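You operate a simulated robot arm through the tools that you are given. There is no shell and no other tool. Be economical: measure what you need, move in short steps, check, and stop when the job is done.

The job below is to be done with a simulated two-armed robot. You get a single attempt, and the scene is never put back.

TASK
Sieve the mixed parts and tip the bolts into the bolt bin.
Fine: empty the short tray into the top sieve, shake till each sieve holds one kind, put tray and sieve back; spill 20 grams at most.

Only the result counts: the job must be done as asked and must still hold three seconds after the hand-in. Knocking over, shifting, dropping, spilling or breaking anything else fails it.

THE ROBOT
Two 7-joint arms with fingered hands on one trunk, on a base that drives. Base frame: it is fixed to the floor where the robot stands at the start and does not move with it; the origin is under the middle of the robot, x ahead of it, y to its left, z up; the surface under the hand at the start is at about z = 0.8. Lengths are in m, angles in rad, forces in N, time in s.
The left shoulder is at the start at [0.07, 0.186, 1.156], the right one opposite. With the tool pointing down near the work surface each hand reaches from about 0.1 to 0.8 m from the robot's upright axis, wherever it stands, measured 20 degrees to its own side. Places, roughly: bolt bin [0.7, -0.1, 0.8]; shaker frame [0.6, -0.5, 0.8]. Payload 3.6 kg a hand.
The TCP of each hand is the grasp point between the finger pads, 0.026 m short of the fingertips. In the tool frame z runs along the fingers and y along their closing line. Largest opening 0.088 m; the body of the gripper starts 0.03 m behind the TCP. The gripper is a hand of 3 fingers: y runs from the thumb to the fingers, the wrist lies at [-0.017, -0.098, -0.164] in the tool frame, and closing takes about 1.5 s.
Orientation is told as [roll, pitch, yaw] about the base's x, y, z axes, in that order, counted from this pose: with the fingers straight down and the wrist toward the robot, the tool's x, y and z point along [0, 1, 0], [1, 0, 0] and [0, 0, -1] of the base frame.

THE INTERFACE
- The arms move only by the tool servo_tool. It takes "left_increments", "right_increments" or both (then of equal length, played together; a hand with none holds still); each is a list of rows, each a list of 7 numbers: the gripper command, from -1 (shut) to 1 (fully open), values between in proportion, then the shift along the base's x, y, z in m, then the turn, a rotation vector about the base's x, y, z in rad. In form: [[hand, tx, ty, tz, wx, wy, wz], ...]. A call has 1 to 12 rows; each row is the pose to reach, as a shift and turn from the pose commanded when the call began. Rows are played at 5 a second. More than 0.05 m and 0.15 rad between two rows, or a gripper value outside its range, and nothing of the call is played. A pose out of reach is approached as far as the arm can. The call stops where the force on the tool passes 40 N (or 10 N more than at its start, if that is more) or the arm is blocked; 0.2 s more then pass. Each finger travels about 0.153 m/s and halts on what it meets, pressing with about 21 N; the grip force reading is that of the motor and also rises with nothing between the fingers. The clock runs only during rows and for 0.2 s after the last one: add rows that repeat a pose to give the fingers time. The reply holds the time, the measured pose of the TCP, the force on the tool along the base axes, the opening and the grip force, in the units named above and with some noise, with the torque about the TCP (base axes, N m) and any sound that the robot's microphone picked up.
- Cameras (640 x 400 px; columns grow to the right, rows downward): "scene" is now at [0.2409, -0.0088, 1.117]; the picture's right is [-0.11, -0.99, -0.00], its down [0.19, -0.02, -0.98] and it looks along [0.97, -0.11, 0.19] (base axes); focal length 214 px, centre (320, 200). "left" rides on the left gripper at [-0.056, -0.08, -0.102] in its tool frame; the picture's right is [-0.73, -0.32, 0.60], its down [0.62, -0.67, 0.41] and it looks along [0.27, 0.68, 0.69] (tool axes); focal length 247 px, centre (320, 200). "right" rides on the right gripper at [0.056, -0.08, -0.102] in its tool frame; the picture's right is [-0.74, 0.32, -0.60], its down [-0.62, -0.66, 0.41] and it looks along [-0.27, 0.68, 0.69] (tool axes); focal length 247 px, centre (320, 200). There is no depth. A picture from a camera that has moved, and an enlarged one, comes with that camera's place and axes in the base frame and with its lens.
- get_image(camera): a new picture of that camera. The clock stands still meanwhile.
- move_column(by): slides the trunk up (or, below 0, down) by that many m; the arms and the scene camera ride with it, the base frame stays. It gives what a move gives, with no picture.
- roll_base(legs): drives the robot by 1 to 6 legs, each [ahead, left, turn to the left] in m, m and rad, along the robot's own axes; the way and the turn of a leg run together, so that a leg with both is an arc; at most 1.5 m and 3.142 rad a leg. The arms and the cameras ride along, it lands a little off, and it stops where it bumps. It gives what a move gives.
- hand_shape(shape, hand): the hand has 3 fingers and takes this shape, open, in about a second: jaw (thumb against the fingers, like two jaws); tri (thumb and two fingers); tip (a fingertip pinch); poke (one finger out to press); point (the index stretched); flat (the hand flat); cup (the hand cupped); fist (a fist). The gripper value then closes the fingers along that shape, each until it touches; the sizes above hold for jaw. It gives what a move gives, with no picture.
- turn_head(pan, tilt): turns the head with the scene camera to pan (to the left, within 1.047 rad either way) and tilt (down, from -0.506 to 1.204), counted from straight ahead of the robot. It gives what a move gives.
- enlarge(camera, box): a new picture of the part [left, top, right, bottom] of that camera's present view, enlarged. The clock stands still meanwhile.
- job_done(): hands the job in; it is judged then, once.

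Go step by step. Nothing tells you exact positions but the pictures and the camera data: compare them with the known pose of the tool, close in by small moves and look again before you grip or let go. The budget is 120 turns and 100 pictures, counting those below and the enlarged ones. Unless the task says otherwise, let go and move clear before handing in, and close with one line.

The tools are called as name(argument=value, ...) on one line, values as JSON. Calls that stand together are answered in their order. servo_tool: Moves the arms, as the interface text tells. Its arguments: {"type":"object","properties":{"left_increments":{"type":"array","items":{"type":"array","items":{"type":"number"}}},"right_increments":{"type":"array","items":{"type":"array","items":{"type":"number"}}}},"required":[]} The other tools are called the same way: move_column (by) slides the trunk up or down; hand_shape (shape, hand) gives the hand a shape; roll_base (legs) drives the base; turn_head (pan, tilt) turns the head that bears the scene camera; get_image (camera) takes a picture; enlarge (camera, box) takes an enlarged picture of a part of a camera's view; job_done () hands the job in.

At the start:

```text
t: 0.0
left_position: [0.4116, -0.0112, 1.3626]
left_ee_rot: [0.002, 0.0, -0.002]
left_contact_force: [0.8, 0.0, -0.5]
left_moment: [0.03, 0.02, -0.02]
left_finger_gap: 0.0878
left_grip_force: 0.1
left_shape: jaw
right_position: [0.3783, -0.4009, 1.2772]
right_ee_rot: [-0.002, -0.001, 0.001]
right_contact_force: [0.3, -0.3, 0.2]
right_moment: [-0.05, 0.0, 0.0]
right_finger_gap: 0.0879
right_grip_force: 0.0
right_shape: jaw
trunk travel left (down, up): [-0.3, 0.457]
robot x, y, heading: [0.0028, 0.0026, -0.006]
head pan, tilt: [-0.112, -0.195]
```

scene: 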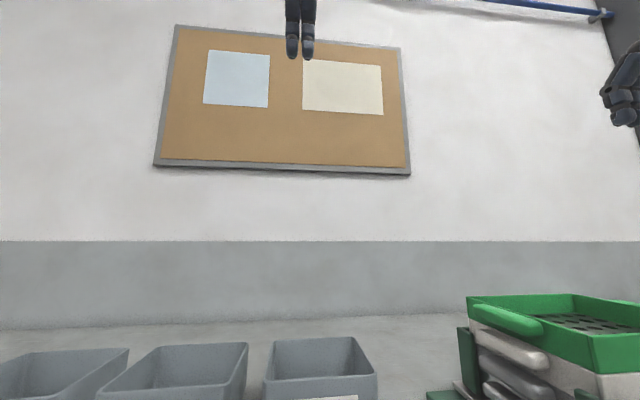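
right: 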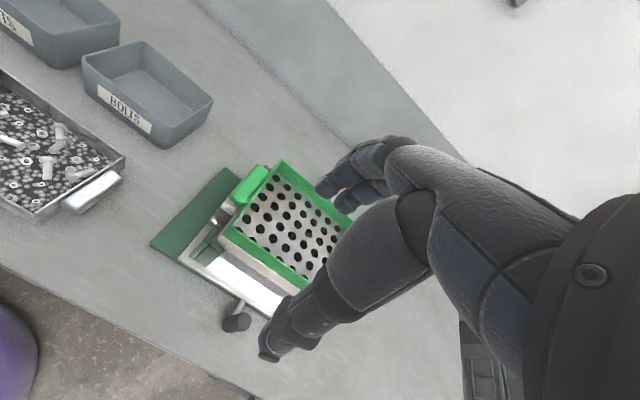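
left: 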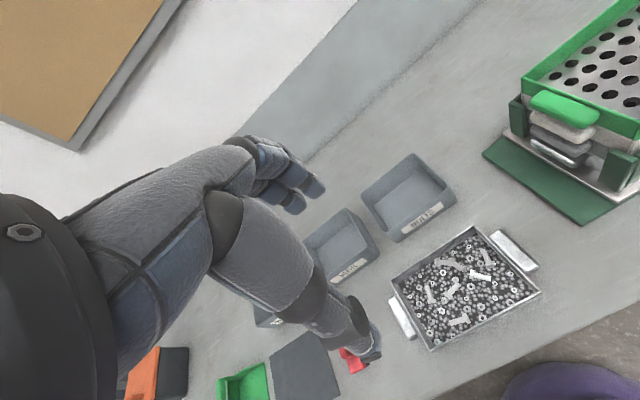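

I see a tray of mixed parts with handles on both sides, a bolt bin behind it, and the sieve stack in a shaker frame to the right. I'll tilt the head down to measure places.

turn_head(pan=-0.3, tilt=0.75)

get_image(camera="scene")

```text
t: 1.2
left_position: [0.4129, -0.0094, 1.3634]
left_ee_rot: [0.0, 0.0, 0.001]
left_contact_force: [-0.5, -0.7, -0.4]
left_moment: [0.03, -0.01, 0.03]
left_finger_gap: 0.0873
left_grip_force: 0.1
left_shape: jaw
right_position: [0.3774, -0.3992, 1.2771]
right_ee_rot: [0.002, 0.0, 0.0]
right_contact_force: [0.7, -0.3, 0.4]
right_moment: [0.02, 0.0, 0.01]
right_finger_gap: 0.0876
right_grip_force: 0.2
right_shape: jaw
trunk travel left (down, up): [-0.3, 0.457]
robot x, y, heading: [0.0054, 0.0025, 0.001]
head pan, tilt: [-0.3, 0.75]
```

```text
96 pictures are left
camera scene: at [0.2372, -0.024, 1.032], right [-0.3, -0.96, 0.0], down [-0.65, 0.2, -0.73], along [0.7, -0.22, -0.68], focal length 214 px, centre (320, 200)
```

scene: 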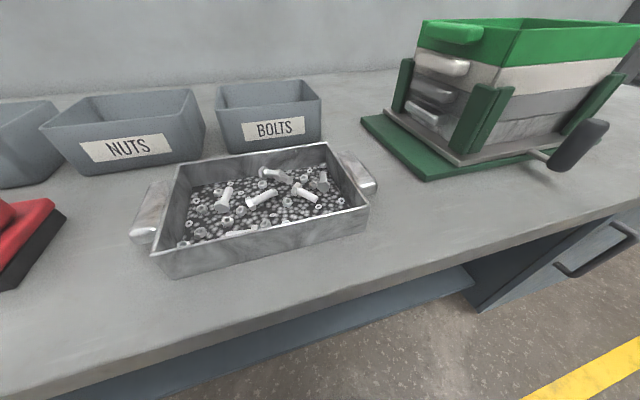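

I'll look around to the left and the right for other trays and the shaker details.

turn_head(pan=0.7, tilt=0.75)

get_image(camera="scene")

turn_head(pan=-0.85, tilt=0.6)

get_image(camera="scene")

```text
t: 2.5
left_position: [0.413, -0.0096, 1.3622]
left_ee_rot: [0.0, 0.001, 0.0]
left_contact_force: [0.0, -0.4, -0.5]
left_moment: [0.01, 0.01, -0.01]
left_finger_gap: 0.0878
left_grip_force: 0.1
left_shape: jaw
right_position: [0.3776, -0.4003, 1.277]
right_ee_rot: [0.0, 0.001, -0.001]
right_contact_force: [0.1, 0.2, 0.7]
right_moment: [0.01, 0.01, 0.02]
right_finger_gap: 0.0874
right_grip_force: 0.2
right_shape: jaw
trunk travel left (down, up): [-0.3, 0.457]
robot x, y, heading: [0.0037, 0.0028, 0.0]
head pan, tilt: [0.7, 0.75]
```

```text
95 pictures are left
camera scene: at [0.2214, 0.0539, 1.032], right [0.64, -0.77, 0.0], down [-0.52, -0.44, -0.73], along [0.56, 0.47, -0.68], focal length 214 px, centre (320, 200)
```

scene: 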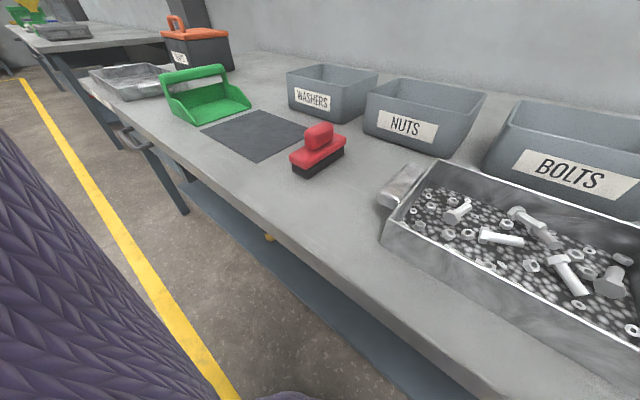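

```text
t: 4.1
left_position: [0.4119, -0.01, 1.3631]
left_ee_rot: [0.0, 0.001, 0.0]
left_contact_force: [0.5, 0.5, 0.5]
left_moment: [-0.01, 0.01, 0.03]
left_finger_gap: 0.0877
left_grip_force: 0.1
left_shape: jaw
right_position: [0.3776, -0.4007, 1.2769]
right_ee_rot: [0.001, 0.0, 0.0]
right_contact_force: [0.6, -0.4, -1.0]
right_moment: [0.0, 0.01, -0.01]
right_finger_gap: 0.0877
right_grip_force: 0.1
right_shape: jaw
trunk travel left (down, up): [-0.3, 0.457]
robot x, y, heading: [0.001, 0.0024, 0.004]
head pan, tilt: [-0.85, 0.6]
```

```text
94 pictures are left
camera scene: at [0.2163, -0.0658, 1.0448], right [-0.75, -0.66, 0.0], down [-0.37, 0.42, -0.82], along [0.54, -0.62, -0.57], focal length 214 px, centre (320, 200)
```

scene: 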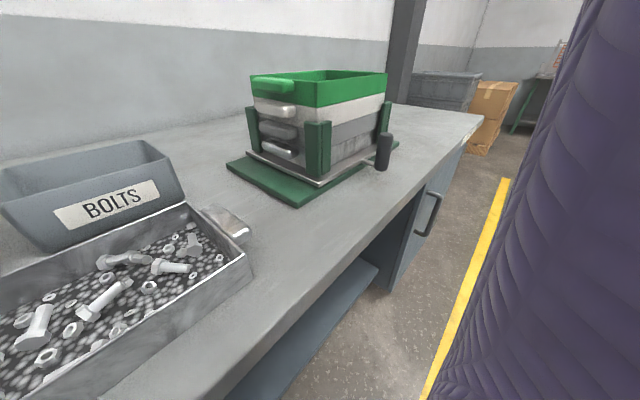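

I'll take enlarged views of the sieve stack and the tray at the far left.

enlarge(camera="scene", box=[200, 50, 420, 220])

enlarge(camera="right", box=[140, 130, 380, 350])

enlarge(camera="left", box=[360, 0, 640, 370])

```text
2.35 times, centred on (310, 135) of scene
camera zoom: at [0.2163, -0.0658, 1.0448], right [-0.75, -0.66, 0.0], down [-0.37, 0.42, -0.82], along [0.54, -0.62, -0.57], focal length 505 px, centre (344, 353)
```

zoom: 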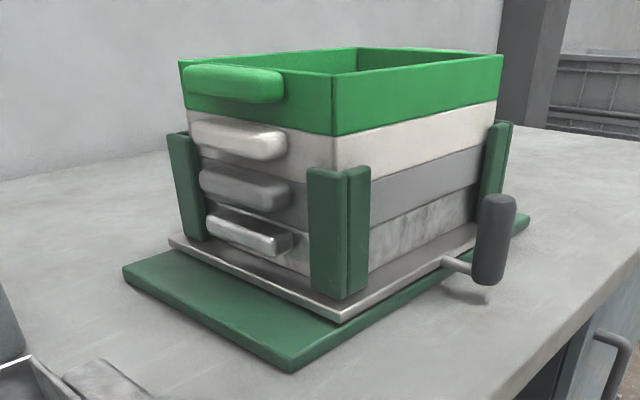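

```text
1.82 times, centred on (260, 240) of right
camera zoom: at [0.2968, -0.3446, 1.3796], right [0.32, -0.74, 0.6], down [-0.66, -0.62, -0.41], along [0.68, -0.27, -0.69], focal length 449 px, centre (429, 127)
```

zoom: 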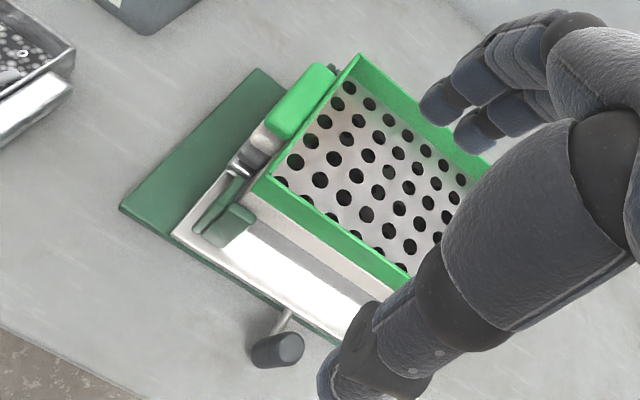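

```text
1.08 times, centred on (500, 185) of left (not enlarged: the box is as wide or as high as the picture)
camera zoom: at [0.3316, -0.0655, 1.4649], right [-0.32, -0.73, -0.6], down [-0.67, 0.62, -0.41], along [0.68, 0.27, -0.69], focal length 267 px, centre (125, 216)
```

zoom: 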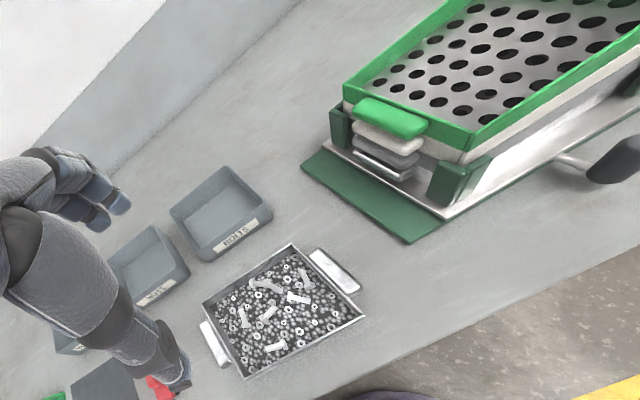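

I'll look at the tray handles and bolt bin close up.

turn_head(pan=-0.25, tilt=0.9)

enlarge(camera="scene", box=[110, 60, 390, 235])

enlarge(camera="left", box=[340, 140, 560, 360])

```text
t: 5.1
left_position: [0.4125, -0.0107, 1.3629]
left_ee_rot: [0.001, 0.0, 0.0]
left_contact_force: [0.9, 0.5, -0.2]
left_moment: [0.03, -0.01, 0.01]
left_finger_gap: 0.0879
left_grip_force: 0.1
left_shape: jaw
right_position: [0.377, -0.4003, 1.2778]
right_ee_rot: [0.002, -0.001, 0.001]
right_contact_force: [-0.1, 0.0, -1.1]
right_moment: [0.0, 0.02, 0.0]
right_finger_gap: 0.0875
right_grip_force: 0.0
right_shape: jaw
trunk travel left (down, up): [-0.3, 0.457]
robot x, y, heading: [0.0009, -0.0012, 0.002]
head pan, tilt: [-0.25, 0.901]
```

```text
2.29 times, centred on (250, 148) of scene
camera zoom: at [0.2311, -0.0182, 1.0201], right [-0.25, -0.97, 0.0], down [-0.76, 0.19, -0.62], along [0.6, -0.15, -0.78], focal length 490 px, centre (480, 320)
```

zoom: 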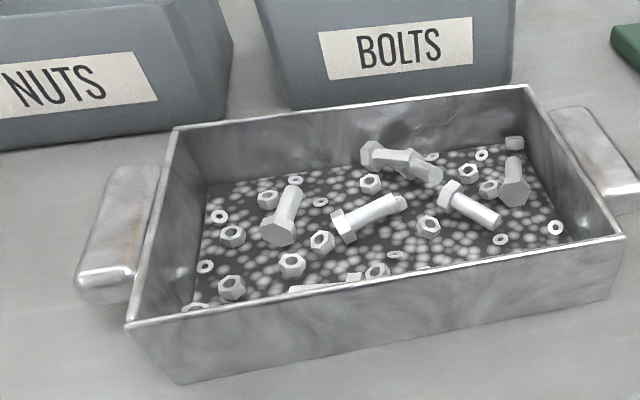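

```text
1.82 times, centred on (450, 250) of left
camera zoom: at [0.3316, -0.0655, 1.4649], right [-0.32, -0.73, -0.6], down [-0.67, 0.62, -0.41], along [0.68, 0.27, -0.69], focal length 449 px, centre (84, 109)
```

zoom: 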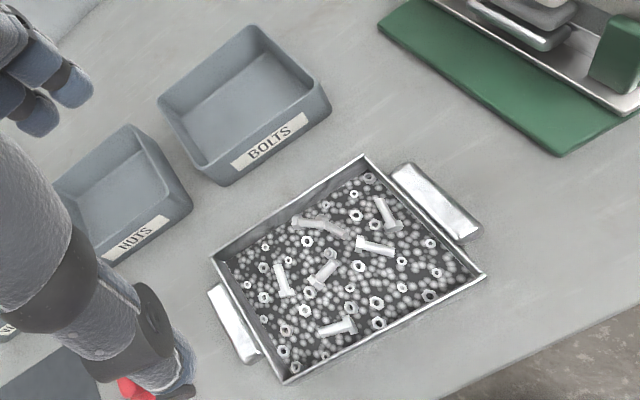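

The tray sits at about x 0.40–0.55, y −0.135–0.10, with slab handles at both ends (z≈0.845). The sieve rim is at about x 0.49–0.69, y −0.64–−0.37, z≈1.0. I'll turn both hands horizontal, thumb up, to pinch the handles from the sides.

servo_tool(left_increments=[[1, 0.0017, 0.0147, -0.0167, -0.0932, 0.0538, 0.0932], [1, 0.0033, 0.0294, -0.0333, -0.1864, 0.1075, 0.1864], [1, 0.005, 0.0441, -0.05, -0.2795, 0.1613, 0.2795], [1, 0.0066, 0.0588, -0.0666, -0.3727, 0.215, 0.3727], [1, 0.0083, 0.0735, -0.0833, -0.4659, 0.2688, 0.4659], [1, 0.0099, 0.0882, -0.0999, -0.5591, 0.3226, 0.5591], [1, 0.0116, 0.1029, -0.1166, -0.6523, 0.3763, 0.6523], [1, 0.0132, 0.1176, -0.1332, -0.7454, 0.4301, 0.7454], [1, 0.0149, 0.1323, -0.1499, -0.8386, 0.4838, 0.8386], [1, 0.0165, 0.147, -0.1665, -0.9318, 0.5376, 0.9318], [1, 0.0182, 0.1617, -0.1832, -1.025, 0.5914, 1.025]], right_increments=[[1, 0.0037, 0.0071, -0.0116, 0.0932, 0.0538, -0.0932], [1, 0.0074, 0.0142, -0.0232, 0.1864, 0.1075, -0.1864], [1, 0.0111, 0.0213, -0.0348, 0.2795, 0.1613, -0.2795], [1, 0.0148, 0.0284, -0.0464, 0.3727, 0.215, -0.3727], [1, 0.0185, 0.0355, -0.058, 0.4659, 0.2688, -0.4659], [1, 0.0222, 0.0426, -0.0696, 0.5591, 0.3226, -0.5591], [1, 0.0259, 0.0497, -0.0812, 0.6523, 0.3763, -0.6523], [1, 0.0296, 0.0568, -0.0928, 0.7454, 0.4301, -0.7454], [1, 0.0333, 0.0639, -0.1044, 0.8386, 0.4838, -0.8386], [1, 0.037, 0.071, -0.116, 0.9318, 0.5376, -0.9318], [1, 0.0407, 0.0781, -0.1276, 1.025, 0.5914, -1.025]])

```text
t: 7.5
left_position: [0.4316, 0.1526, 1.18]
left_ee_rot: [-0.758, 0.938, 0.759]
left_contact_force: [0.1, -0.6, -0.1]
left_moment: [-0.02, 0.02, -0.01]
left_finger_gap: 0.088
left_grip_force: 0.0
left_shape: jaw
right_position: [0.418, -0.3211, 1.1486]
right_ee_rot: [0.761, 0.936, -0.759]
right_contact_force: [-1.0, -0.1, -0.1]
right_moment: [0.02, 0.0, 0.01]
right_finger_gap: 0.0877
right_grip_force: 0.1
right_shape: jaw
trunk travel left (down, up): [-0.3, 0.457]
robot x, y, heading: [0.0005, 0.0018, 0.0]
head pan, tilt: [-0.25, 0.901]
```

Both hands follow well. Finishing the turn.

servo_tool(left_increments=[[1, 0.002, 0.0147, -0.0167, -0.0932, 0.0538, 0.0932], [1, 0.004, 0.0294, -0.0333, -0.1864, 0.1075, 0.1864], [1, 0.006, 0.0441, -0.05, -0.2795, 0.1613, 0.2795], [1, 0.008, 0.0588, -0.0666, -0.3727, 0.215, 0.3727], [1, 0.01, 0.0735, -0.0833, -0.4659, 0.2688, 0.4659], [1, 0.01, 0.0882, -0.0999, -0.5591, 0.3226, 0.5591]], right_increments=[[1, 0.0037, 0.0071, -0.0116, 0.0932, 0.0538, -0.0932], [1, 0.0074, 0.0142, -0.0232, 0.1864, 0.1075, -0.1864], [1, 0.0111, 0.0213, -0.0348, 0.2795, 0.1613, -0.2795], [1, 0.0148, 0.0284, -0.0464, 0.3727, 0.215, -0.3727], [1, 0.0185, 0.0355, -0.058, 0.4659, 0.2688, -0.4659], [1, 0.0222, 0.0426, -0.0696, 0.5591, 0.3226, -0.5591]])

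get_image(camera="scene")

get_image(camera="right")

get_image(camera="left")

```text
t: 8.9
left_position: [0.44, 0.2398, 1.0808]
left_ee_rot: [2.235, 1.569, -1.952]
left_contact_force: [0.0, 0.4, 0.1]
left_moment: [0.01, -0.02, 0.04]
left_finger_gap: 0.0879
left_grip_force: 0.1
left_shape: jaw
right_position: [0.4412, -0.2791, 1.0801]
right_ee_rot: [-2.545, 1.573, 1.639]
right_contact_force: [0.4, -0.2, 0.0]
right_moment: [-0.02, -0.01, 0.04]
right_finger_gap: 0.0877
right_grip_force: 0.1
right_shape: jaw
trunk travel left (down, up): [-0.3, 0.457]
robot x, y, heading: [-0.0003, 0.0002, 0.004]
head pan, tilt: [-0.25, 0.901]
```

```text
88 pictures are left
camera scene: at [0.2309, -0.0181, 1.0202], right [-0.25, -0.97, 0.0], down [-0.76, 0.19, -0.62], along [0.6, -0.15, -0.78], focal length 214 px, centre (320, 200)
```

scene: 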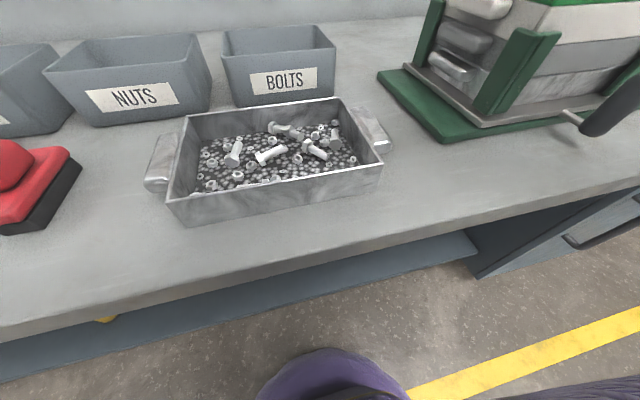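

```text
87 pictures are left
camera right: at [0.4372, -0.3964, 1.1606], right [-0.94, -0.15, -0.32], down [-0.33, 0.67, 0.67], along [0.11, 0.73, -0.67], focal length 247 px, centre (320, 200)
```

right: 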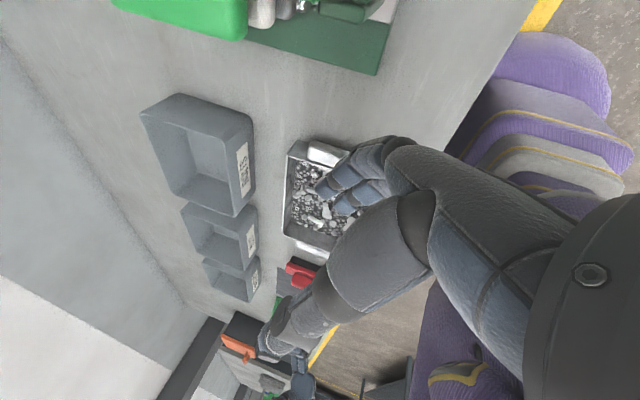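

```text
86 pictures are left
camera left: at [0.4373, 0.357, 1.1593], right [0.94, -0.15, 0.32], down [-0.33, -0.67, 0.67], along [0.11, -0.73, -0.67], focal length 247 px, centre (320, 200)
```

left: 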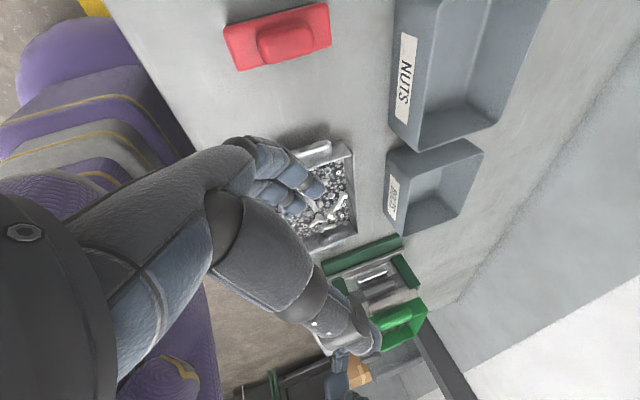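

Hands are horizontal with thumbs up. I'll lower them beside the handles, partly closed, and look.

servo_tool(left_increments=[[0, 0.01, -0.01, -0.04, 0, 0, 0], [0, 0.02, -0.02, -0.08, 0, 0, 0], [0, 0.03, -0.03, -0.12, 0, 0, 0], [0, 0.04, -0.04, -0.16, 0, 0, 0], [0, 0.04, -0.04, -0.2, 0, 0, 0]], right_increments=[[0, 0.01, 0.01, -0.04, 0, 0, 0], [0, 0.02, 0.02, -0.08, 0, 0, 0], [0, 0.03, 0.03, -0.12, 0, 0, 0], [0, 0.04, 0.04, -0.16, 0, 0, 0], [0, 0.04, 0.044, -0.2, 0, 0, 0]])

get_image(camera="scene")

```text
t: 10.1
left_position: [0.4796, 0.2007, 0.8794]
left_ee_rot: [-2.534, 1.568, -0.44]
left_contact_force: [0.5, -0.4, -0.5]
left_moment: [0.01, -0.03, 0.01]
left_finger_gap: 0.0444
left_grip_force: 0.1
left_shape: jaw
right_position: [0.4793, -0.2367, 0.8975]
right_ee_rot: [0.663, 1.565, -1.434]
right_contact_force: [-0.1, 0.5, -0.2]
right_moment: [0.0, -0.04, -0.01]
right_finger_gap: 0.0443
right_grip_force: 0.1
right_shape: jaw
right hand out of reach, approached as far as the arm can: row 5
trunk travel left (down, up): [-0.3, 0.457]
robot x, y, heading: [0.0018, 0.0032, 0.004]
head pan, tilt: [-0.25, 0.901]
```

```text
85 pictures are left
camera scene: at [0.2308, -0.0178, 1.0202], right [-0.25, -0.97, 0.0], down [-0.76, 0.19, -0.62], along [0.6, -0.15, -0.78], focal length 214 px, centre (320, 200)
```

scene: 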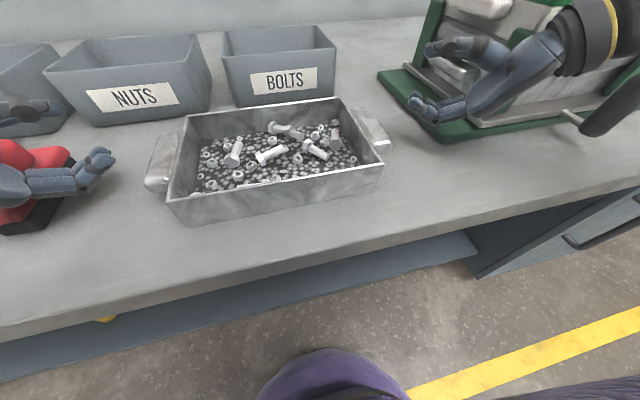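

The right arm is at the edge of its reach; I'll raise the hands slightly and lower the trunk.

servo_tool(left_increments=[[0, 0, -0.01, 0.04, 0, 0, 0], [0, 0, -0.02, 0.08, 0, 0, 0], [0, 0, -0.03, 0.11, 0, 0, 0]], right_increments=[[0, 0, 0, 0.04, 0, 0, 0], [0, 0, 0, 0.08, 0, 0, 0], [0, 0, 0, 0.11, 0, 0, 0]])

move_column(by=-0.1)

get_image(camera="scene")

```text
t: 10.9
left_position: [0.4793, 0.1714, 0.9902]
left_ee_rot: [1.236, 1.572, -2.95]
left_contact_force: [-0.9, -0.2, 0.8]
left_moment: [0.0, 0.0, -0.02]
left_finger_gap: 0.0443
left_grip_force: 0.1
left_shape: jaw
right_position: [0.4766, -0.2367, 1.0074]
right_ee_rot: [-0.709, 1.569, -2.805]
right_contact_force: [-0.5, 1.0, 0.1]
right_moment: [0.03, 0.02, -0.01]
right_finger_gap: 0.0443
right_grip_force: 0.1
right_shape: jaw
trunk travel left (down, up): [-0.3, 0.457]
robot x, y, heading: [-0.0026, 0.0027, -0.001]
head pan, tilt: [-0.25, 0.901]
```

```text
t: 12.3
left_position: [0.481, 0.1698, 0.8905]
left_ee_rot: [-1.979, 1.571, 0.118]
left_contact_force: [1.0, -0.5, 0.3]
left_moment: [-0.03, -0.03, 0.01]
left_finger_gap: 0.0446
left_grip_force: 0.1
left_shape: jaw
right_position: [0.4778, -0.2378, 0.9062]
right_ee_rot: [1.809, 1.569, -0.289]
right_contact_force: [0.5, 0.0, 1.0]
right_moment: [0.0, 0.02, 0.03]
right_finger_gap: 0.0444
right_grip_force: 0.2
right_shape: jaw
trunk travel left (down, up): [-0.2, 0.557]
robot x, y, heading: [-0.0003, 0.0016, -0.003]
head pan, tilt: [-0.25, 0.901]
```

```text
84 pictures are left
camera scene: at [0.249, -0.0181, 0.9109], right [-0.25, -0.97, 0.0], down [-0.76, 0.19, -0.62], along [0.6, -0.15, -0.78], focal length 214 px, centre (320, 200)
```

scene: 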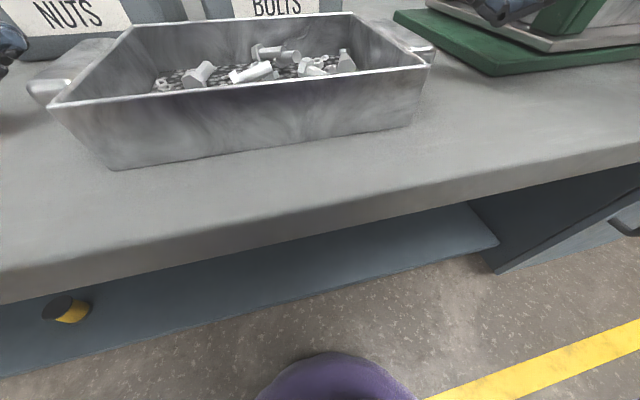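

turn_head(pan=-0.05, tilt=0.45)

get_image(camera="scene")

```text
t: 13.2
left_position: [0.4812, 0.1698, 0.8903]
left_ee_rot: [1.415, 1.571, -2.774]
left_contact_force: [0.5, 0.2, 0.9]
left_moment: [0.0, 0.02, 0.02]
left_finger_gap: 0.0439
left_grip_force: 0.1
left_shape: jaw
right_position: [0.4774, -0.2379, 0.9063]
right_ee_rot: [-0.089, 1.57, -2.185]
right_contact_force: [1.0, -0.2, 0.1]
right_moment: [0.0, 0.03, 0.01]
right_finger_gap: 0.0444
right_grip_force: 0.0
right_shape: jaw
trunk travel left (down, up): [-0.2, 0.557]
robot x, y, heading: [0.0034, -0.0026, -0.006]
head pan, tilt: [-0.051, 0.45]
```

```text
83 pictures are left
camera scene: at [0.268, -0.0041, 0.9489], right [-0.05, -1.0, 0.0], down [-0.44, 0.02, -0.9], along [0.9, -0.05, -0.44], focal length 214 px, centre (320, 200)
```

scene: 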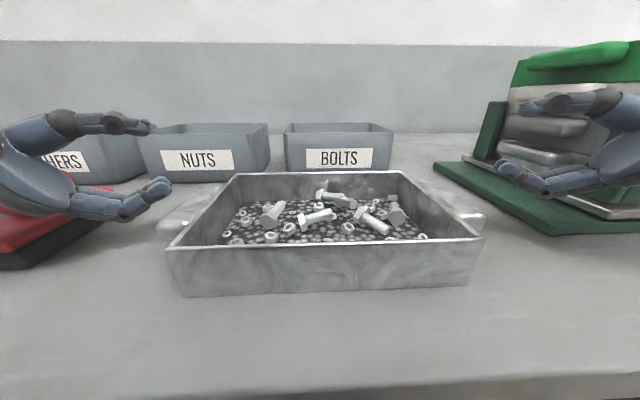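

Handles are at z≈0.843. Lowering to their height with the gap about 0.034, just outside them.

servo_tool(left_increments=[[-0.23, 0, -0.001, -0.015, 0, 0, 0], [-0.23, 0, -0.002, -0.03, 0, 0, 0], [-0.23, 0, -0.003, -0.045, 0, 0, 0]], right_increments=[[-0.23, 0, 0.01, -0.02, 0, 0, 0], [-0.23, 0.002, 0.02, -0.04, 0, 0, 0], [-0.23, 0.003, 0.033, -0.061, 0, 0, 0]])

get_image(camera="scene")

```text
t: 14.0
left_position: [0.4808, 0.1674, 0.8509]
left_ee_rot: [-2.226, 1.557, -0.129]
left_contact_force: [1.2, 6.0, 18.3]
left_moment: [0.51, 0.12, -0.1]
left_finger_gap: 0.0305
left_grip_force: 0.1
left_shape: jaw
right_position: [0.4824, -0.2055, 0.849]
right_ee_rot: [2.235, 1.558, 0.136]
right_contact_force: [-0.7, -8.8, 23.0]
right_moment: [-0.62, 0.35, 0.08]
right_finger_gap: 0.0298
right_grip_force: 0.1
right_shape: jaw
trunk travel left (down, up): [-0.2, 0.557]
robot x, y, heading: [-0.0003, 0.0038, 0.002]
head pan, tilt: [-0.051, 0.45]
```

```text
82 pictures are left
camera scene: at [0.2658, -0.0043, 0.9506], right [-0.05, -1.0, 0.0], down [-0.43, 0.02, -0.9], along [0.9, -0.05, -0.43], focal length 214 px, centre (320, 200)
```

scene: 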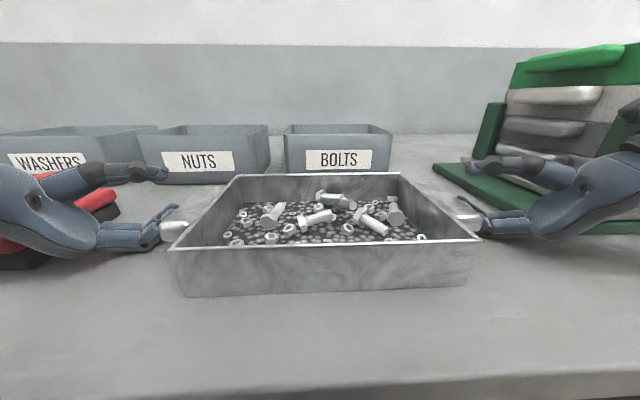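

The knuckles touch the bench before the fingertips get under the handles. I'll rise and tilt the fingers ~20° downward.

servo_tool(left_increments=[[-0.1, 0, 0.005, 0.02, 0.0, 0.0, 0], [-0.1, 0, 0.01, 0.04, 0.101, 0.058, 0], [-0.1, 0, 0.01, 0.04, 0.202, 0.117, 0], [-0.1, 0, 0.01, 0.03, 0.303, 0.175, 0], [-0.1, 0, 0.01, 0.02, 0.303, 0.175, 0]], right_increments=[[-0.1, 0, -0.005, 0.02, 0.0, 0.0, 0], [-0.1, 0, -0.005, 0.04, -0.101, 0.058, 0], [-0.1, 0, -0.005, 0.04, -0.202, 0.117, 0], [-0.1, 0, -0.005, 0.03, -0.303, 0.175, 0], [-0.1, 0, -0.005, 0.02, -0.303, 0.175, 0]])

get_image(camera="scene")

```text
t: 15.2
left_position: [0.4801, 0.1762, 0.8649]
left_ee_rot: [0.001, 1.22, 2.096]
left_contact_force: [0.2, 0.2, -0.8]
left_moment: [0.0, 0.01, -0.02]
left_finger_gap: 0.0393
left_grip_force: 0.0
left_shape: jaw
right_position: [0.4804, -0.2109, 0.8654]
right_ee_rot: [-0.002, 1.219, -2.097]
right_contact_force: [0.6, -0.4, -0.3]
right_moment: [0.01, -0.02, 0.01]
right_finger_gap: 0.0393
right_grip_force: 0.0
right_shape: jaw
trunk travel left (down, up): [-0.2, 0.557]
robot x, y, heading: [-0.0013, -0.0023, -0.0]
head pan, tilt: [-0.051, 0.45]
```

```text
81 pictures are left
camera scene: at [0.2681, -0.0041, 0.9489], right [-0.05, -1.0, 0.0], down [-0.43, 0.02, -0.9], along [0.9, -0.05, -0.44], focal length 214 px, centre (320, 200)
```

scene: 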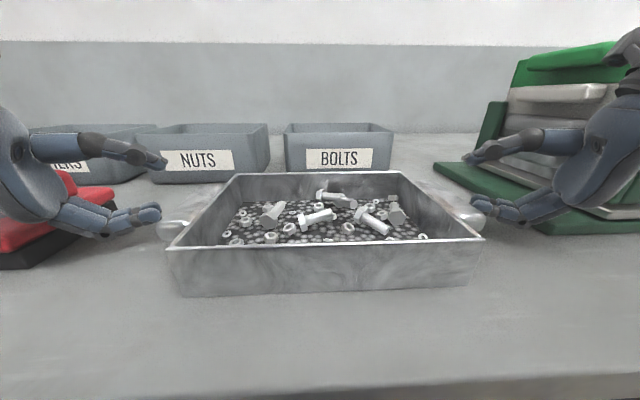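

Tilting another 15° and opening to ~0.05, keeping height for now.

servo_tool(left_increments=[[0.14, 0, 0, 0.01, 0.112, 0.065, 0], [0.14, 0, -0.003, 0.01, 0.225, 0.13, 0], [0.14, 0, -0.006, 0.0, 0.225, 0.13, 0], [0.14, 0, -0.006, -0.01, 0.225, 0.13, 0]], right_increments=[[0.14, 0, 0, 0.01, -0.112, 0.065, 0], [0.14, 0, 0.003, 0.01, -0.225, 0.13, 0], [0.14, 0, 0.003, 0.0, -0.225, 0.13, 0], [0.14, 0, 0.003, -0.01, -0.225, 0.13, 0]])

get_image(camera="scene")

```text
t: 16.2
left_position: [0.4902, 0.1793, 0.8439]
left_ee_rot: [-0.001, 0.964, 2.092]
left_contact_force: [-0.3, 0.6, 0.8]
left_moment: [0.02, 0.02, -0.02]
left_finger_gap: 0.0491
left_grip_force: 0.1
left_shape: jaw
left hand out of reach, approached as far as the arm can: row 2, 3, 4
right_position: [0.4813, -0.2109, 0.8571]
right_ee_rot: [-0.006, 0.962, -2.097]
right_contact_force: [-0.2, -0.1, -0.1]
right_moment: [0.03, 0.03, 0.0]
right_finger_gap: 0.05
right_grip_force: 0.0
right_shape: jaw
right hand out of reach, approached as far as the arm can: row 4
trunk travel left (down, up): [-0.2, 0.557]
robot x, y, heading: [0.0039, -0.0053, -0.002]
head pan, tilt: [-0.051, 0.45]
```

```text
80 pictures are left
camera scene: at [0.268, -0.0041, 0.9491], right [-0.05, -1.0, 0.0], down [-0.43, 0.02, -0.9], along [0.9, -0.05, -0.44], focal length 214 px, centre (320, 200)
```

scene: 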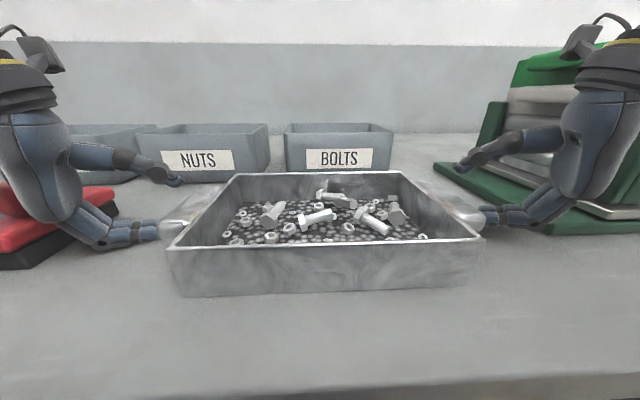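

The finger knuckles can't fit under the low handles within reach. I'll change approach: fingers straight down, closing along y around end wall plus handle, thumbs outside. First raise and turn back.

servo_tool(left_increments=[[1, -0.005, 0.01, 0.035, 0.0663, -0.0381, -0.1272], [1, -0.01, 0.02, 0.07, 0.1326, -0.0762, -0.2544], [1, -0.015, 0.03, 0.105, 0.1989, -0.1143, -0.3816], [1, -0.02, 0.04, 0.14, 0.2652, -0.1524, -0.5088], [1, -0.025, 0.05, 0.175, 0.3315, -0.1905, -0.636], [1, -0.03, 0.06, 0.21, 0.3978, -0.2286, -0.7632], [1, -0.035, 0.07, 0.22, 0.4641, -0.2667, -0.8904], [1, -0.04, 0.07, 0.22, 0.5304, -0.3048, -1.0176], [1, -0.045, 0.07, 0.22, 0.5967, -0.3429, -1.1448], [1, -0.05, 0.07, 0.22, 0.663, -0.381, -1.272], [1, -0.055, 0.07, 0.22, 0.7293, -0.4191, -1.3992], [1, -0.06, 0.07, 0.22, 0.7956, -0.4572, -1.5264]], right_increments=[[1, -0.005, -0.01, 0.035, -0.0663, -0.0381, 0.1272], [1, -0.01, -0.02, 0.07, -0.1326, -0.0762, 0.2544], [1, -0.015, -0.03, 0.105, -0.1989, -0.1143, 0.3816], [1, -0.02, -0.04, 0.14, -0.2652, -0.1524, 0.5088], [1, -0.025, -0.05, 0.175, -0.3315, -0.1905, 0.636], [1, -0.03, -0.06, 0.21, -0.3978, -0.2286, 0.7632], [1, -0.035, -0.06, 0.22, -0.4641, -0.2667, 0.8904], [1, -0.04, -0.06, 0.22, -0.5304, -0.3048, 1.0176], [1, -0.045, -0.06, 0.22, -0.5967, -0.3429, 1.1448], [1, -0.05, -0.06, 0.22, -0.663, -0.381, 1.272], [1, -0.055, -0.06, 0.22, -0.7293, -0.4191, 1.3992], [1, -0.06, -0.06, 0.22, -0.7956, -0.4572, 1.5264]])

```text
t: 18.8
left_position: [0.4296, 0.2477, 1.0641]
left_ee_rot: [-0.171, 0.146, 0.367]
left_contact_force: [-0.3, -0.3, 0.0]
left_moment: [-0.01, 0.01, -0.03]
left_finger_gap: 0.0879
left_grip_force: 0.0
left_shape: jaw
right_position: [0.4212, -0.2703, 1.0764]
right_ee_rot: [0.172, 0.147, -0.366]
right_contact_force: [0.1, 0.4, 0.0]
right_moment: [-0.01, 0.01, 0.02]
right_finger_gap: 0.0876
right_grip_force: 0.1
right_shape: jaw
trunk travel left (down, up): [-0.2, 0.557]
robot x, y, heading: [-0.0002, 0.0008, -0.002]
head pan, tilt: [-0.051, 0.45]
```

servo_tool(left_increments=[[1, 0, 0, 0, 0.0049, -0.0184, -0.1386], [1, 0, 0, 0, 0.0099, -0.0367, -0.2771], [1, 0, 0, 0, 0.0148, -0.0551, -0.4157], [1, 0, 0, 0, 0.0197, -0.0734, -0.5543], [1, 0, 0, 0, 0.0246, -0.0918, -0.6929], [1, 0, 0, 0, 0.0296, -0.1101, -0.8314], [1, 0, 0, 0, 0.0345, -0.1285, -0.97], [1, 0, 0, 0, 0.0394, -0.1469, -1.1086], [1, 0, 0, 0, 0.0444, -0.1652, -1.2471], [1, 0, 0, 0, 0.0493, -0.1836, -1.3857], [1, 0, 0, 0, 0.0542, -0.2019, -1.5243], [1, 0, 0, 0, 0.0591, -0.2203, -1.6629]], right_increments=[[1, 0, 0, 0, -0.0049, -0.0184, 0.1386], [1, 0, 0, 0, -0.0099, -0.0367, 0.2771], [1, 0, 0, 0, -0.0148, -0.0551, 0.4157], [1, 0, 0, 0, -0.0197, -0.0734, 0.5543], [1, 0, 0, 0, -0.0246, -0.0918, 0.6929], [1, 0, 0, 0, -0.0296, -0.1101, 0.8314], [1, 0, 0, 0, -0.0345, -0.1285, 0.97], [1, 0, 0, 0, -0.0394, -0.1469, 1.1086], [1, 0, 0, 0, -0.0444, -0.1652, 1.2471], [1, 0, 0, 0, -0.0493, -0.1836, 1.3857], [1, 0, 0, 0, -0.0542, -0.2019, 1.5243], [1, 0, 0, 0, -0.0591, -0.2203, 1.6629]])

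```text
t: 21.4
left_position: [0.4293, 0.2497, 1.0644]
left_ee_rot: [-0.038, -0.004, -1.294]
left_contact_force: [0.4, -0.2, -0.4]
left_moment: [0.01, 0.02, 0.02]
left_finger_gap: 0.0877
left_grip_force: 0.1
left_shape: jaw
right_position: [0.4224, -0.2692, 1.076]
right_ee_rot: [0.037, -0.003, 1.293]
right_contact_force: [0.0, 0.5, -0.5]
right_moment: [-0.01, 0.0, 0.01]
right_finger_gap: 0.0876
right_grip_force: 0.1
right_shape: jaw
trunk travel left (down, up): [-0.2, 0.557]
robot x, y, heading: [-0.0044, 0.0009, -0.003]
head pan, tilt: [-0.051, 0.45]
```

Thumb-outside orientation is reachable. Finishing the turn and moving above the tray ends.

servo_tool(left_increments=[[1, 0.01, -0.03, -0.02, 0.0049, -0.0184, -0.1386], [1, 0.02, -0.06, -0.05, 0.0099, -0.0367, -0.277], [1, 0.035, -0.1, -0.08, 0.0099, -0.0367, -0.277], [1, 0.049, -0.137, -0.105, 0.0099, -0.0367, -0.277], [1, 0.049, -0.137, -0.114, 0.0099, -0.0367, -0.277]], right_increments=[[1, 0.01, 0.03, -0.02, -0.0049, -0.0184, 0.1386], [1, 0.025, 0.06, -0.05, -0.0099, -0.0367, 0.277], [1, 0.04, 0.09, -0.08, -0.0099, -0.0367, 0.277], [1, 0.056, 0.121, -0.105, -0.0099, -0.0367, 0.277], [1, 0.056, 0.121, -0.126, -0.0099, -0.0367, 0.277]])

get_image(camera="scene")

get_image(camera="right")

get_image(camera="left")

```text
refused: row 3 steps farther than a row can; nothing moved
```

```text
79 pictures are left
camera scene: at [0.2683, -0.004, 0.9489], right [-0.05, -1.0, 0.0], down [-0.44, 0.02, -0.9], along [0.9, -0.05, -0.44], focal length 214 px, centre (320, 200)
```

scene: 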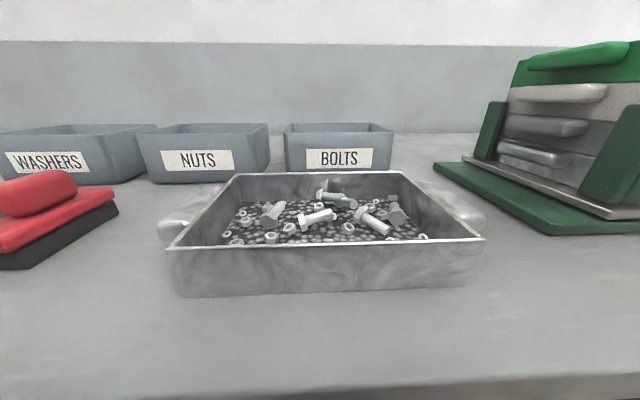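

```text
78 pictures are left
camera right: at [0.3497, -0.333, 1.181], right [0.81, 0.1, 0.57], down [0.4, -0.8, -0.44], along [0.42, 0.59, -0.69], focal length 247 px, centre (320, 200)
```

right: 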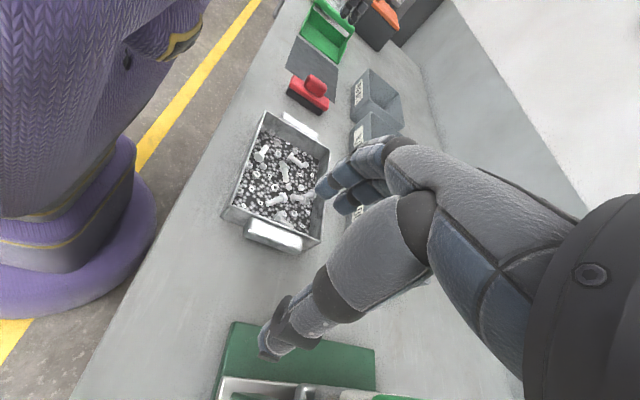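

```text
77 pictures are left
camera left: at [0.3564, 0.3124, 1.1669], right [-0.81, 0.1, -0.57], down [0.4, 0.8, -0.44], along [0.42, -0.59, -0.69], focal length 247 px, centre (320, 200)
```

left: 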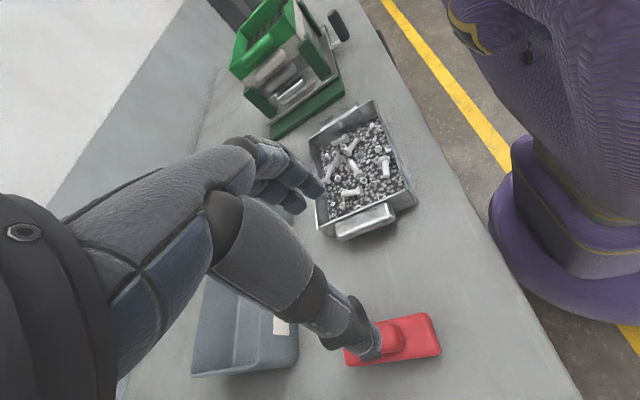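

servo_tool(left_increments=[[1, 0.01, -0.025, -0.02, 0.0049, -0.0184, -0.1386], [1, 0.02, -0.05, -0.05, 0.0099, -0.0367, -0.277], [1, 0.03, -0.08, -0.075, 0.0099, -0.0367, -0.277], [1, 0.04, -0.11, -0.1, 0.0099, -0.0367, -0.277], [1, 0.048, -0.133, -0.124, 0.0099, -0.0367, -0.277]], right_increments=[[1, 0.01, 0.025, -0.02, -0.0049, -0.0184, 0.1386], [1, 0.02, 0.05, -0.05, -0.0099, -0.0367, 0.277], [1, 0.035, 0.075, -0.08, -0.0099, -0.0367, 0.277], [1, 0.045, 0.1, -0.11, -0.0099, -0.0367, 0.277], [1, 0.055, 0.119, -0.136, -0.0099, -0.0367, 0.277]])

get_image(camera="scene")

get_image(camera="right")

```text
t: 22.6
left_position: [0.4756, 0.1144, 0.9383]
left_ee_rot: [0.001, 0.002, -1.567]
left_contact_force: [0.0, -0.9, 0.1]
left_moment: [0.01, 0.01, 0.01]
left_finger_gap: 0.0878
left_grip_force: 0.1
left_shape: jaw
right_position: [0.4793, -0.1495, 0.9402]
right_ee_rot: [0.0, -0.001, 1.568]
right_contact_force: [0.3, -1.0, -0.5]
right_moment: [-0.02, 0.01, 0.0]
right_finger_gap: 0.0878
right_grip_force: 0.1
right_shape: jaw
trunk travel left (down, up): [-0.2, 0.557]
robot x, y, heading: [-0.0004, -0.0026, -0.002]
head pan, tilt: [-0.051, 0.45]
```

```text
76 pictures are left
camera scene: at [0.2685, -0.0041, 0.9488], right [-0.05, -1.0, 0.0], down [-0.44, 0.02, -0.9], along [0.9, -0.05, -0.44], focal length 214 px, centre (320, 200)
```

scene: 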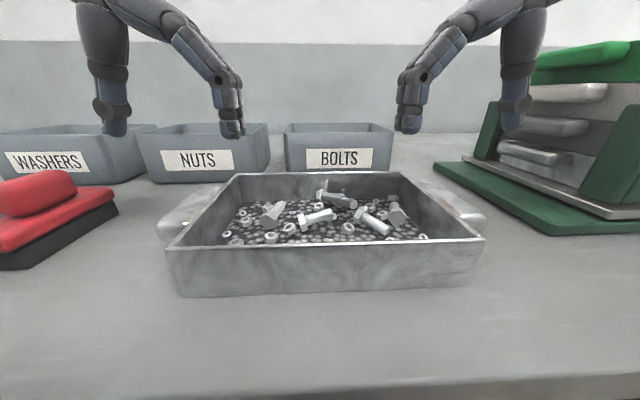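

```text
75 pictures are left
camera right: at [0.4216, -0.2298, 1.0436], right [0.74, 0.32, 0.6], down [0.62, -0.67, -0.41], along [0.27, 0.68, -0.69], focal length 247 px, centre (320, 200)
```

right: 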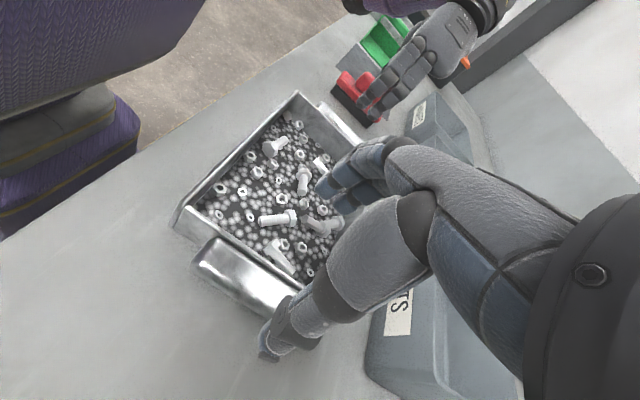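

Hands are well placed above the end walls. Lowering to straddle wall and handle.

servo_tool(left_increments=[[0.7, 0, 0.001, -0.04, 0, 0, 0], [0.7, 0.001, 0.002, -0.08, 0, 0, 0], [0.7, 0.002, 0.002, -0.088, 0, 0, 0]], right_increments=[[0.7, 0, 0, -0.04, 0, 0, 0], [0.7, -0.001, 0, -0.08, 0, 0, 0], [0.7, -0.002, 0, -0.09, 0, 0, 0]])

get_image(camera="scene")

```text
t: 23.4
left_position: [0.4796, 0.1171, 0.8528]
left_ee_rot: [0.0, 0.003, -1.571]
left_contact_force: [0.1, 0.3, 0.2]
left_moment: [0.02, -0.01, 0.0]
left_finger_gap: 0.0749
left_grip_force: 0.1
left_shape: jaw
right_position: [0.4755, -0.1508, 0.8491]
right_ee_rot: [0.0, 0.0, 1.569]
right_contact_force: [-0.1, -0.2, -0.4]
right_moment: [0.0, -0.05, -0.01]
right_finger_gap: 0.0752
right_grip_force: 0.0
right_shape: jaw
trunk travel left (down, up): [-0.2, 0.557]
robot x, y, heading: [0.0, 0.0025, -0.001]
head pan, tilt: [-0.051, 0.45]
```

```text
74 pictures are left
camera scene: at [0.2681, -0.0041, 0.9491], right [-0.05, -1.0, 0.0], down [-0.43, 0.02, -0.9], along [0.9, -0.05, -0.44], focal length 214 px, centre (320, 200)
```

scene: 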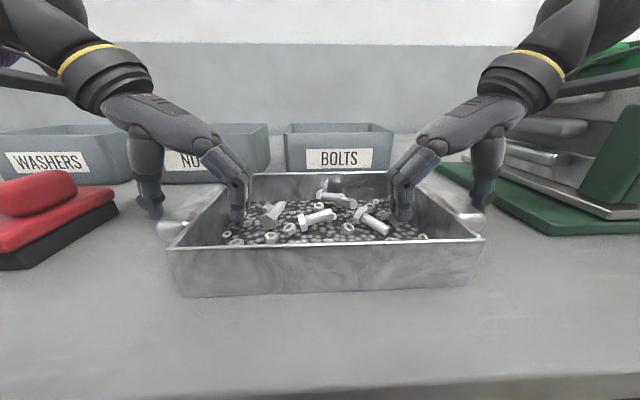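

Straddling cleanly. Closing both hands.

servo_tool(left_increments=[[-1, 0, 0, 0, 0, 0, 0], [-1, 0, 0, 0, 0, 0, 0], [-1, 0, 0, 0, 0, 0, 0], [-1, 0, 0, 0, 0, 0, 0], [-1, 0, 0, 0, 0, 0, 0], [-1, 0, 0, 0, 0, 0, 0], [-1, 0, 0, 0, 0, 0, 0]], right_increments=[[-1, 0, 0, 0, 0, 0, 0], [-1, 0, 0, 0, 0, 0, 0], [-1, 0, 0, 0, 0, 0, 0], [-1, 0, 0, 0, 0, 0, 0], [-1, 0, 0, 0, 0, 0, 0], [-1, 0, 0, 0, 0, 0, 0], [-1, 0, 0, 0, 0, 0, 0]])

get_image(camera="scene")

```text
t: 25.0
left_position: [0.4795, 0.1169, 0.8502]
left_ee_rot: [0.0, 0.002, -1.568]
left_contact_force: [-1.1, -0.6, -0.1]
left_moment: [-0.01, 0.03, -0.03]
left_finger_gap: 0.0319
left_grip_force: 20.8
left_shape: jaw
right_position: [0.4741, -0.1504, 0.8502]
right_ee_rot: [0.003, 0.001, 1.567]
right_contact_force: [-0.3, 0.4, 0.1]
right_moment: [0.03, -0.01, 0.05]
right_finger_gap: 0.0315
right_grip_force: 21.3
right_shape: jaw
trunk travel left (down, up): [-0.2, 0.557]
robot x, y, heading: [-0.0033, -0.0016, 0.0]
head pan, tilt: [-0.051, 0.45]
```

```text
73 pictures are left
camera scene: at [0.2683, -0.004, 0.9489], right [-0.05, -1.0, 0.0], down [-0.44, 0.02, -0.9], along [0.9, -0.05, -0.44], focal length 214 px, centre (320, 200)
```

scene: 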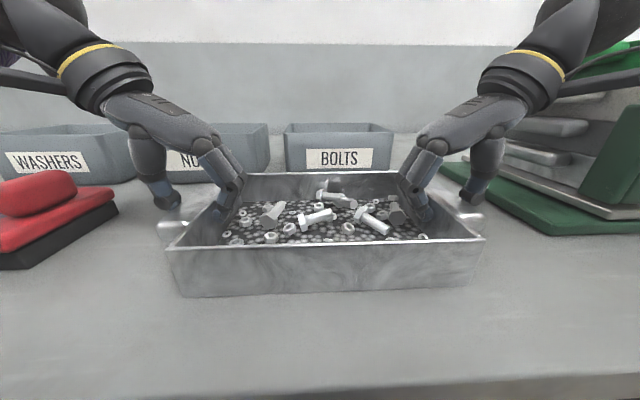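

Both grips hold (gap ≈ 0.032). Test lift.

servo_tool(left_increments=[[-1, 0, 0, 0.005, 0, 0, 0], [-1, 0, 0, 0.012, 0, 0, 0], [-1, 0, 0, 0.02, 0, 0, 0], [-1, 0, 0, 0.03, 0, 0, 0]], right_increments=[[-1, 0, 0, 0.005, 0, 0, 0], [-1, 0, 0, 0.012, 0, 0, 0], [-1, 0, 0, 0.02, 0, 0, 0], [-1, 0, 0, 0.03, 0, 0, 0]])

get_image(camera="scene")

```text
t: 26.0
left_position: [0.4807, 0.117, 0.8808]
left_ee_rot: [0.0, 0.002, -1.568]
left_contact_force: [-0.7, 2.9, -3.8]
left_moment: [0.02, 0.02, 0.0]
left_finger_gap: 0.0314
left_grip_force: 21.0
left_shape: jaw
right_position: [0.4753, -0.1507, 0.8809]
right_ee_rot: [0.003, 0.001, 1.569]
right_contact_force: [-0.3, -3.4, -4.2]
right_moment: [-0.07, 0.01, 0.02]
right_finger_gap: 0.0311
right_grip_force: 21.1
right_shape: jaw
trunk travel left (down, up): [-0.2, 0.557]
robot x, y, heading: [0.0049, -0.0003, -0.001]
head pan, tilt: [-0.051, 0.45]
```

```text
72 pictures are left
camera scene: at [0.2684, -0.0041, 0.9489], right [-0.05, -1.0, 0.0], down [-0.44, 0.02, -0.9], along [0.9, -0.05, -0.44], focal length 214 px, centre (320, 200)
```

scene: 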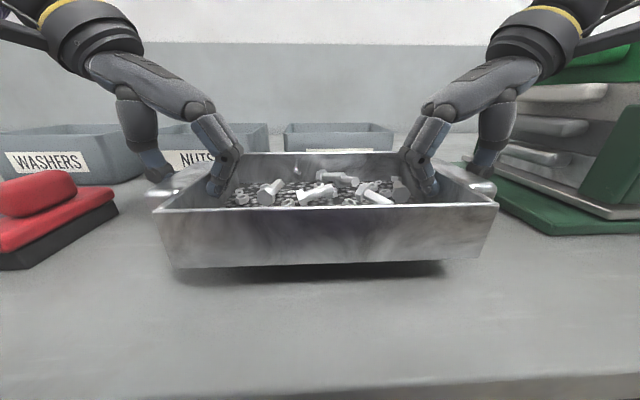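

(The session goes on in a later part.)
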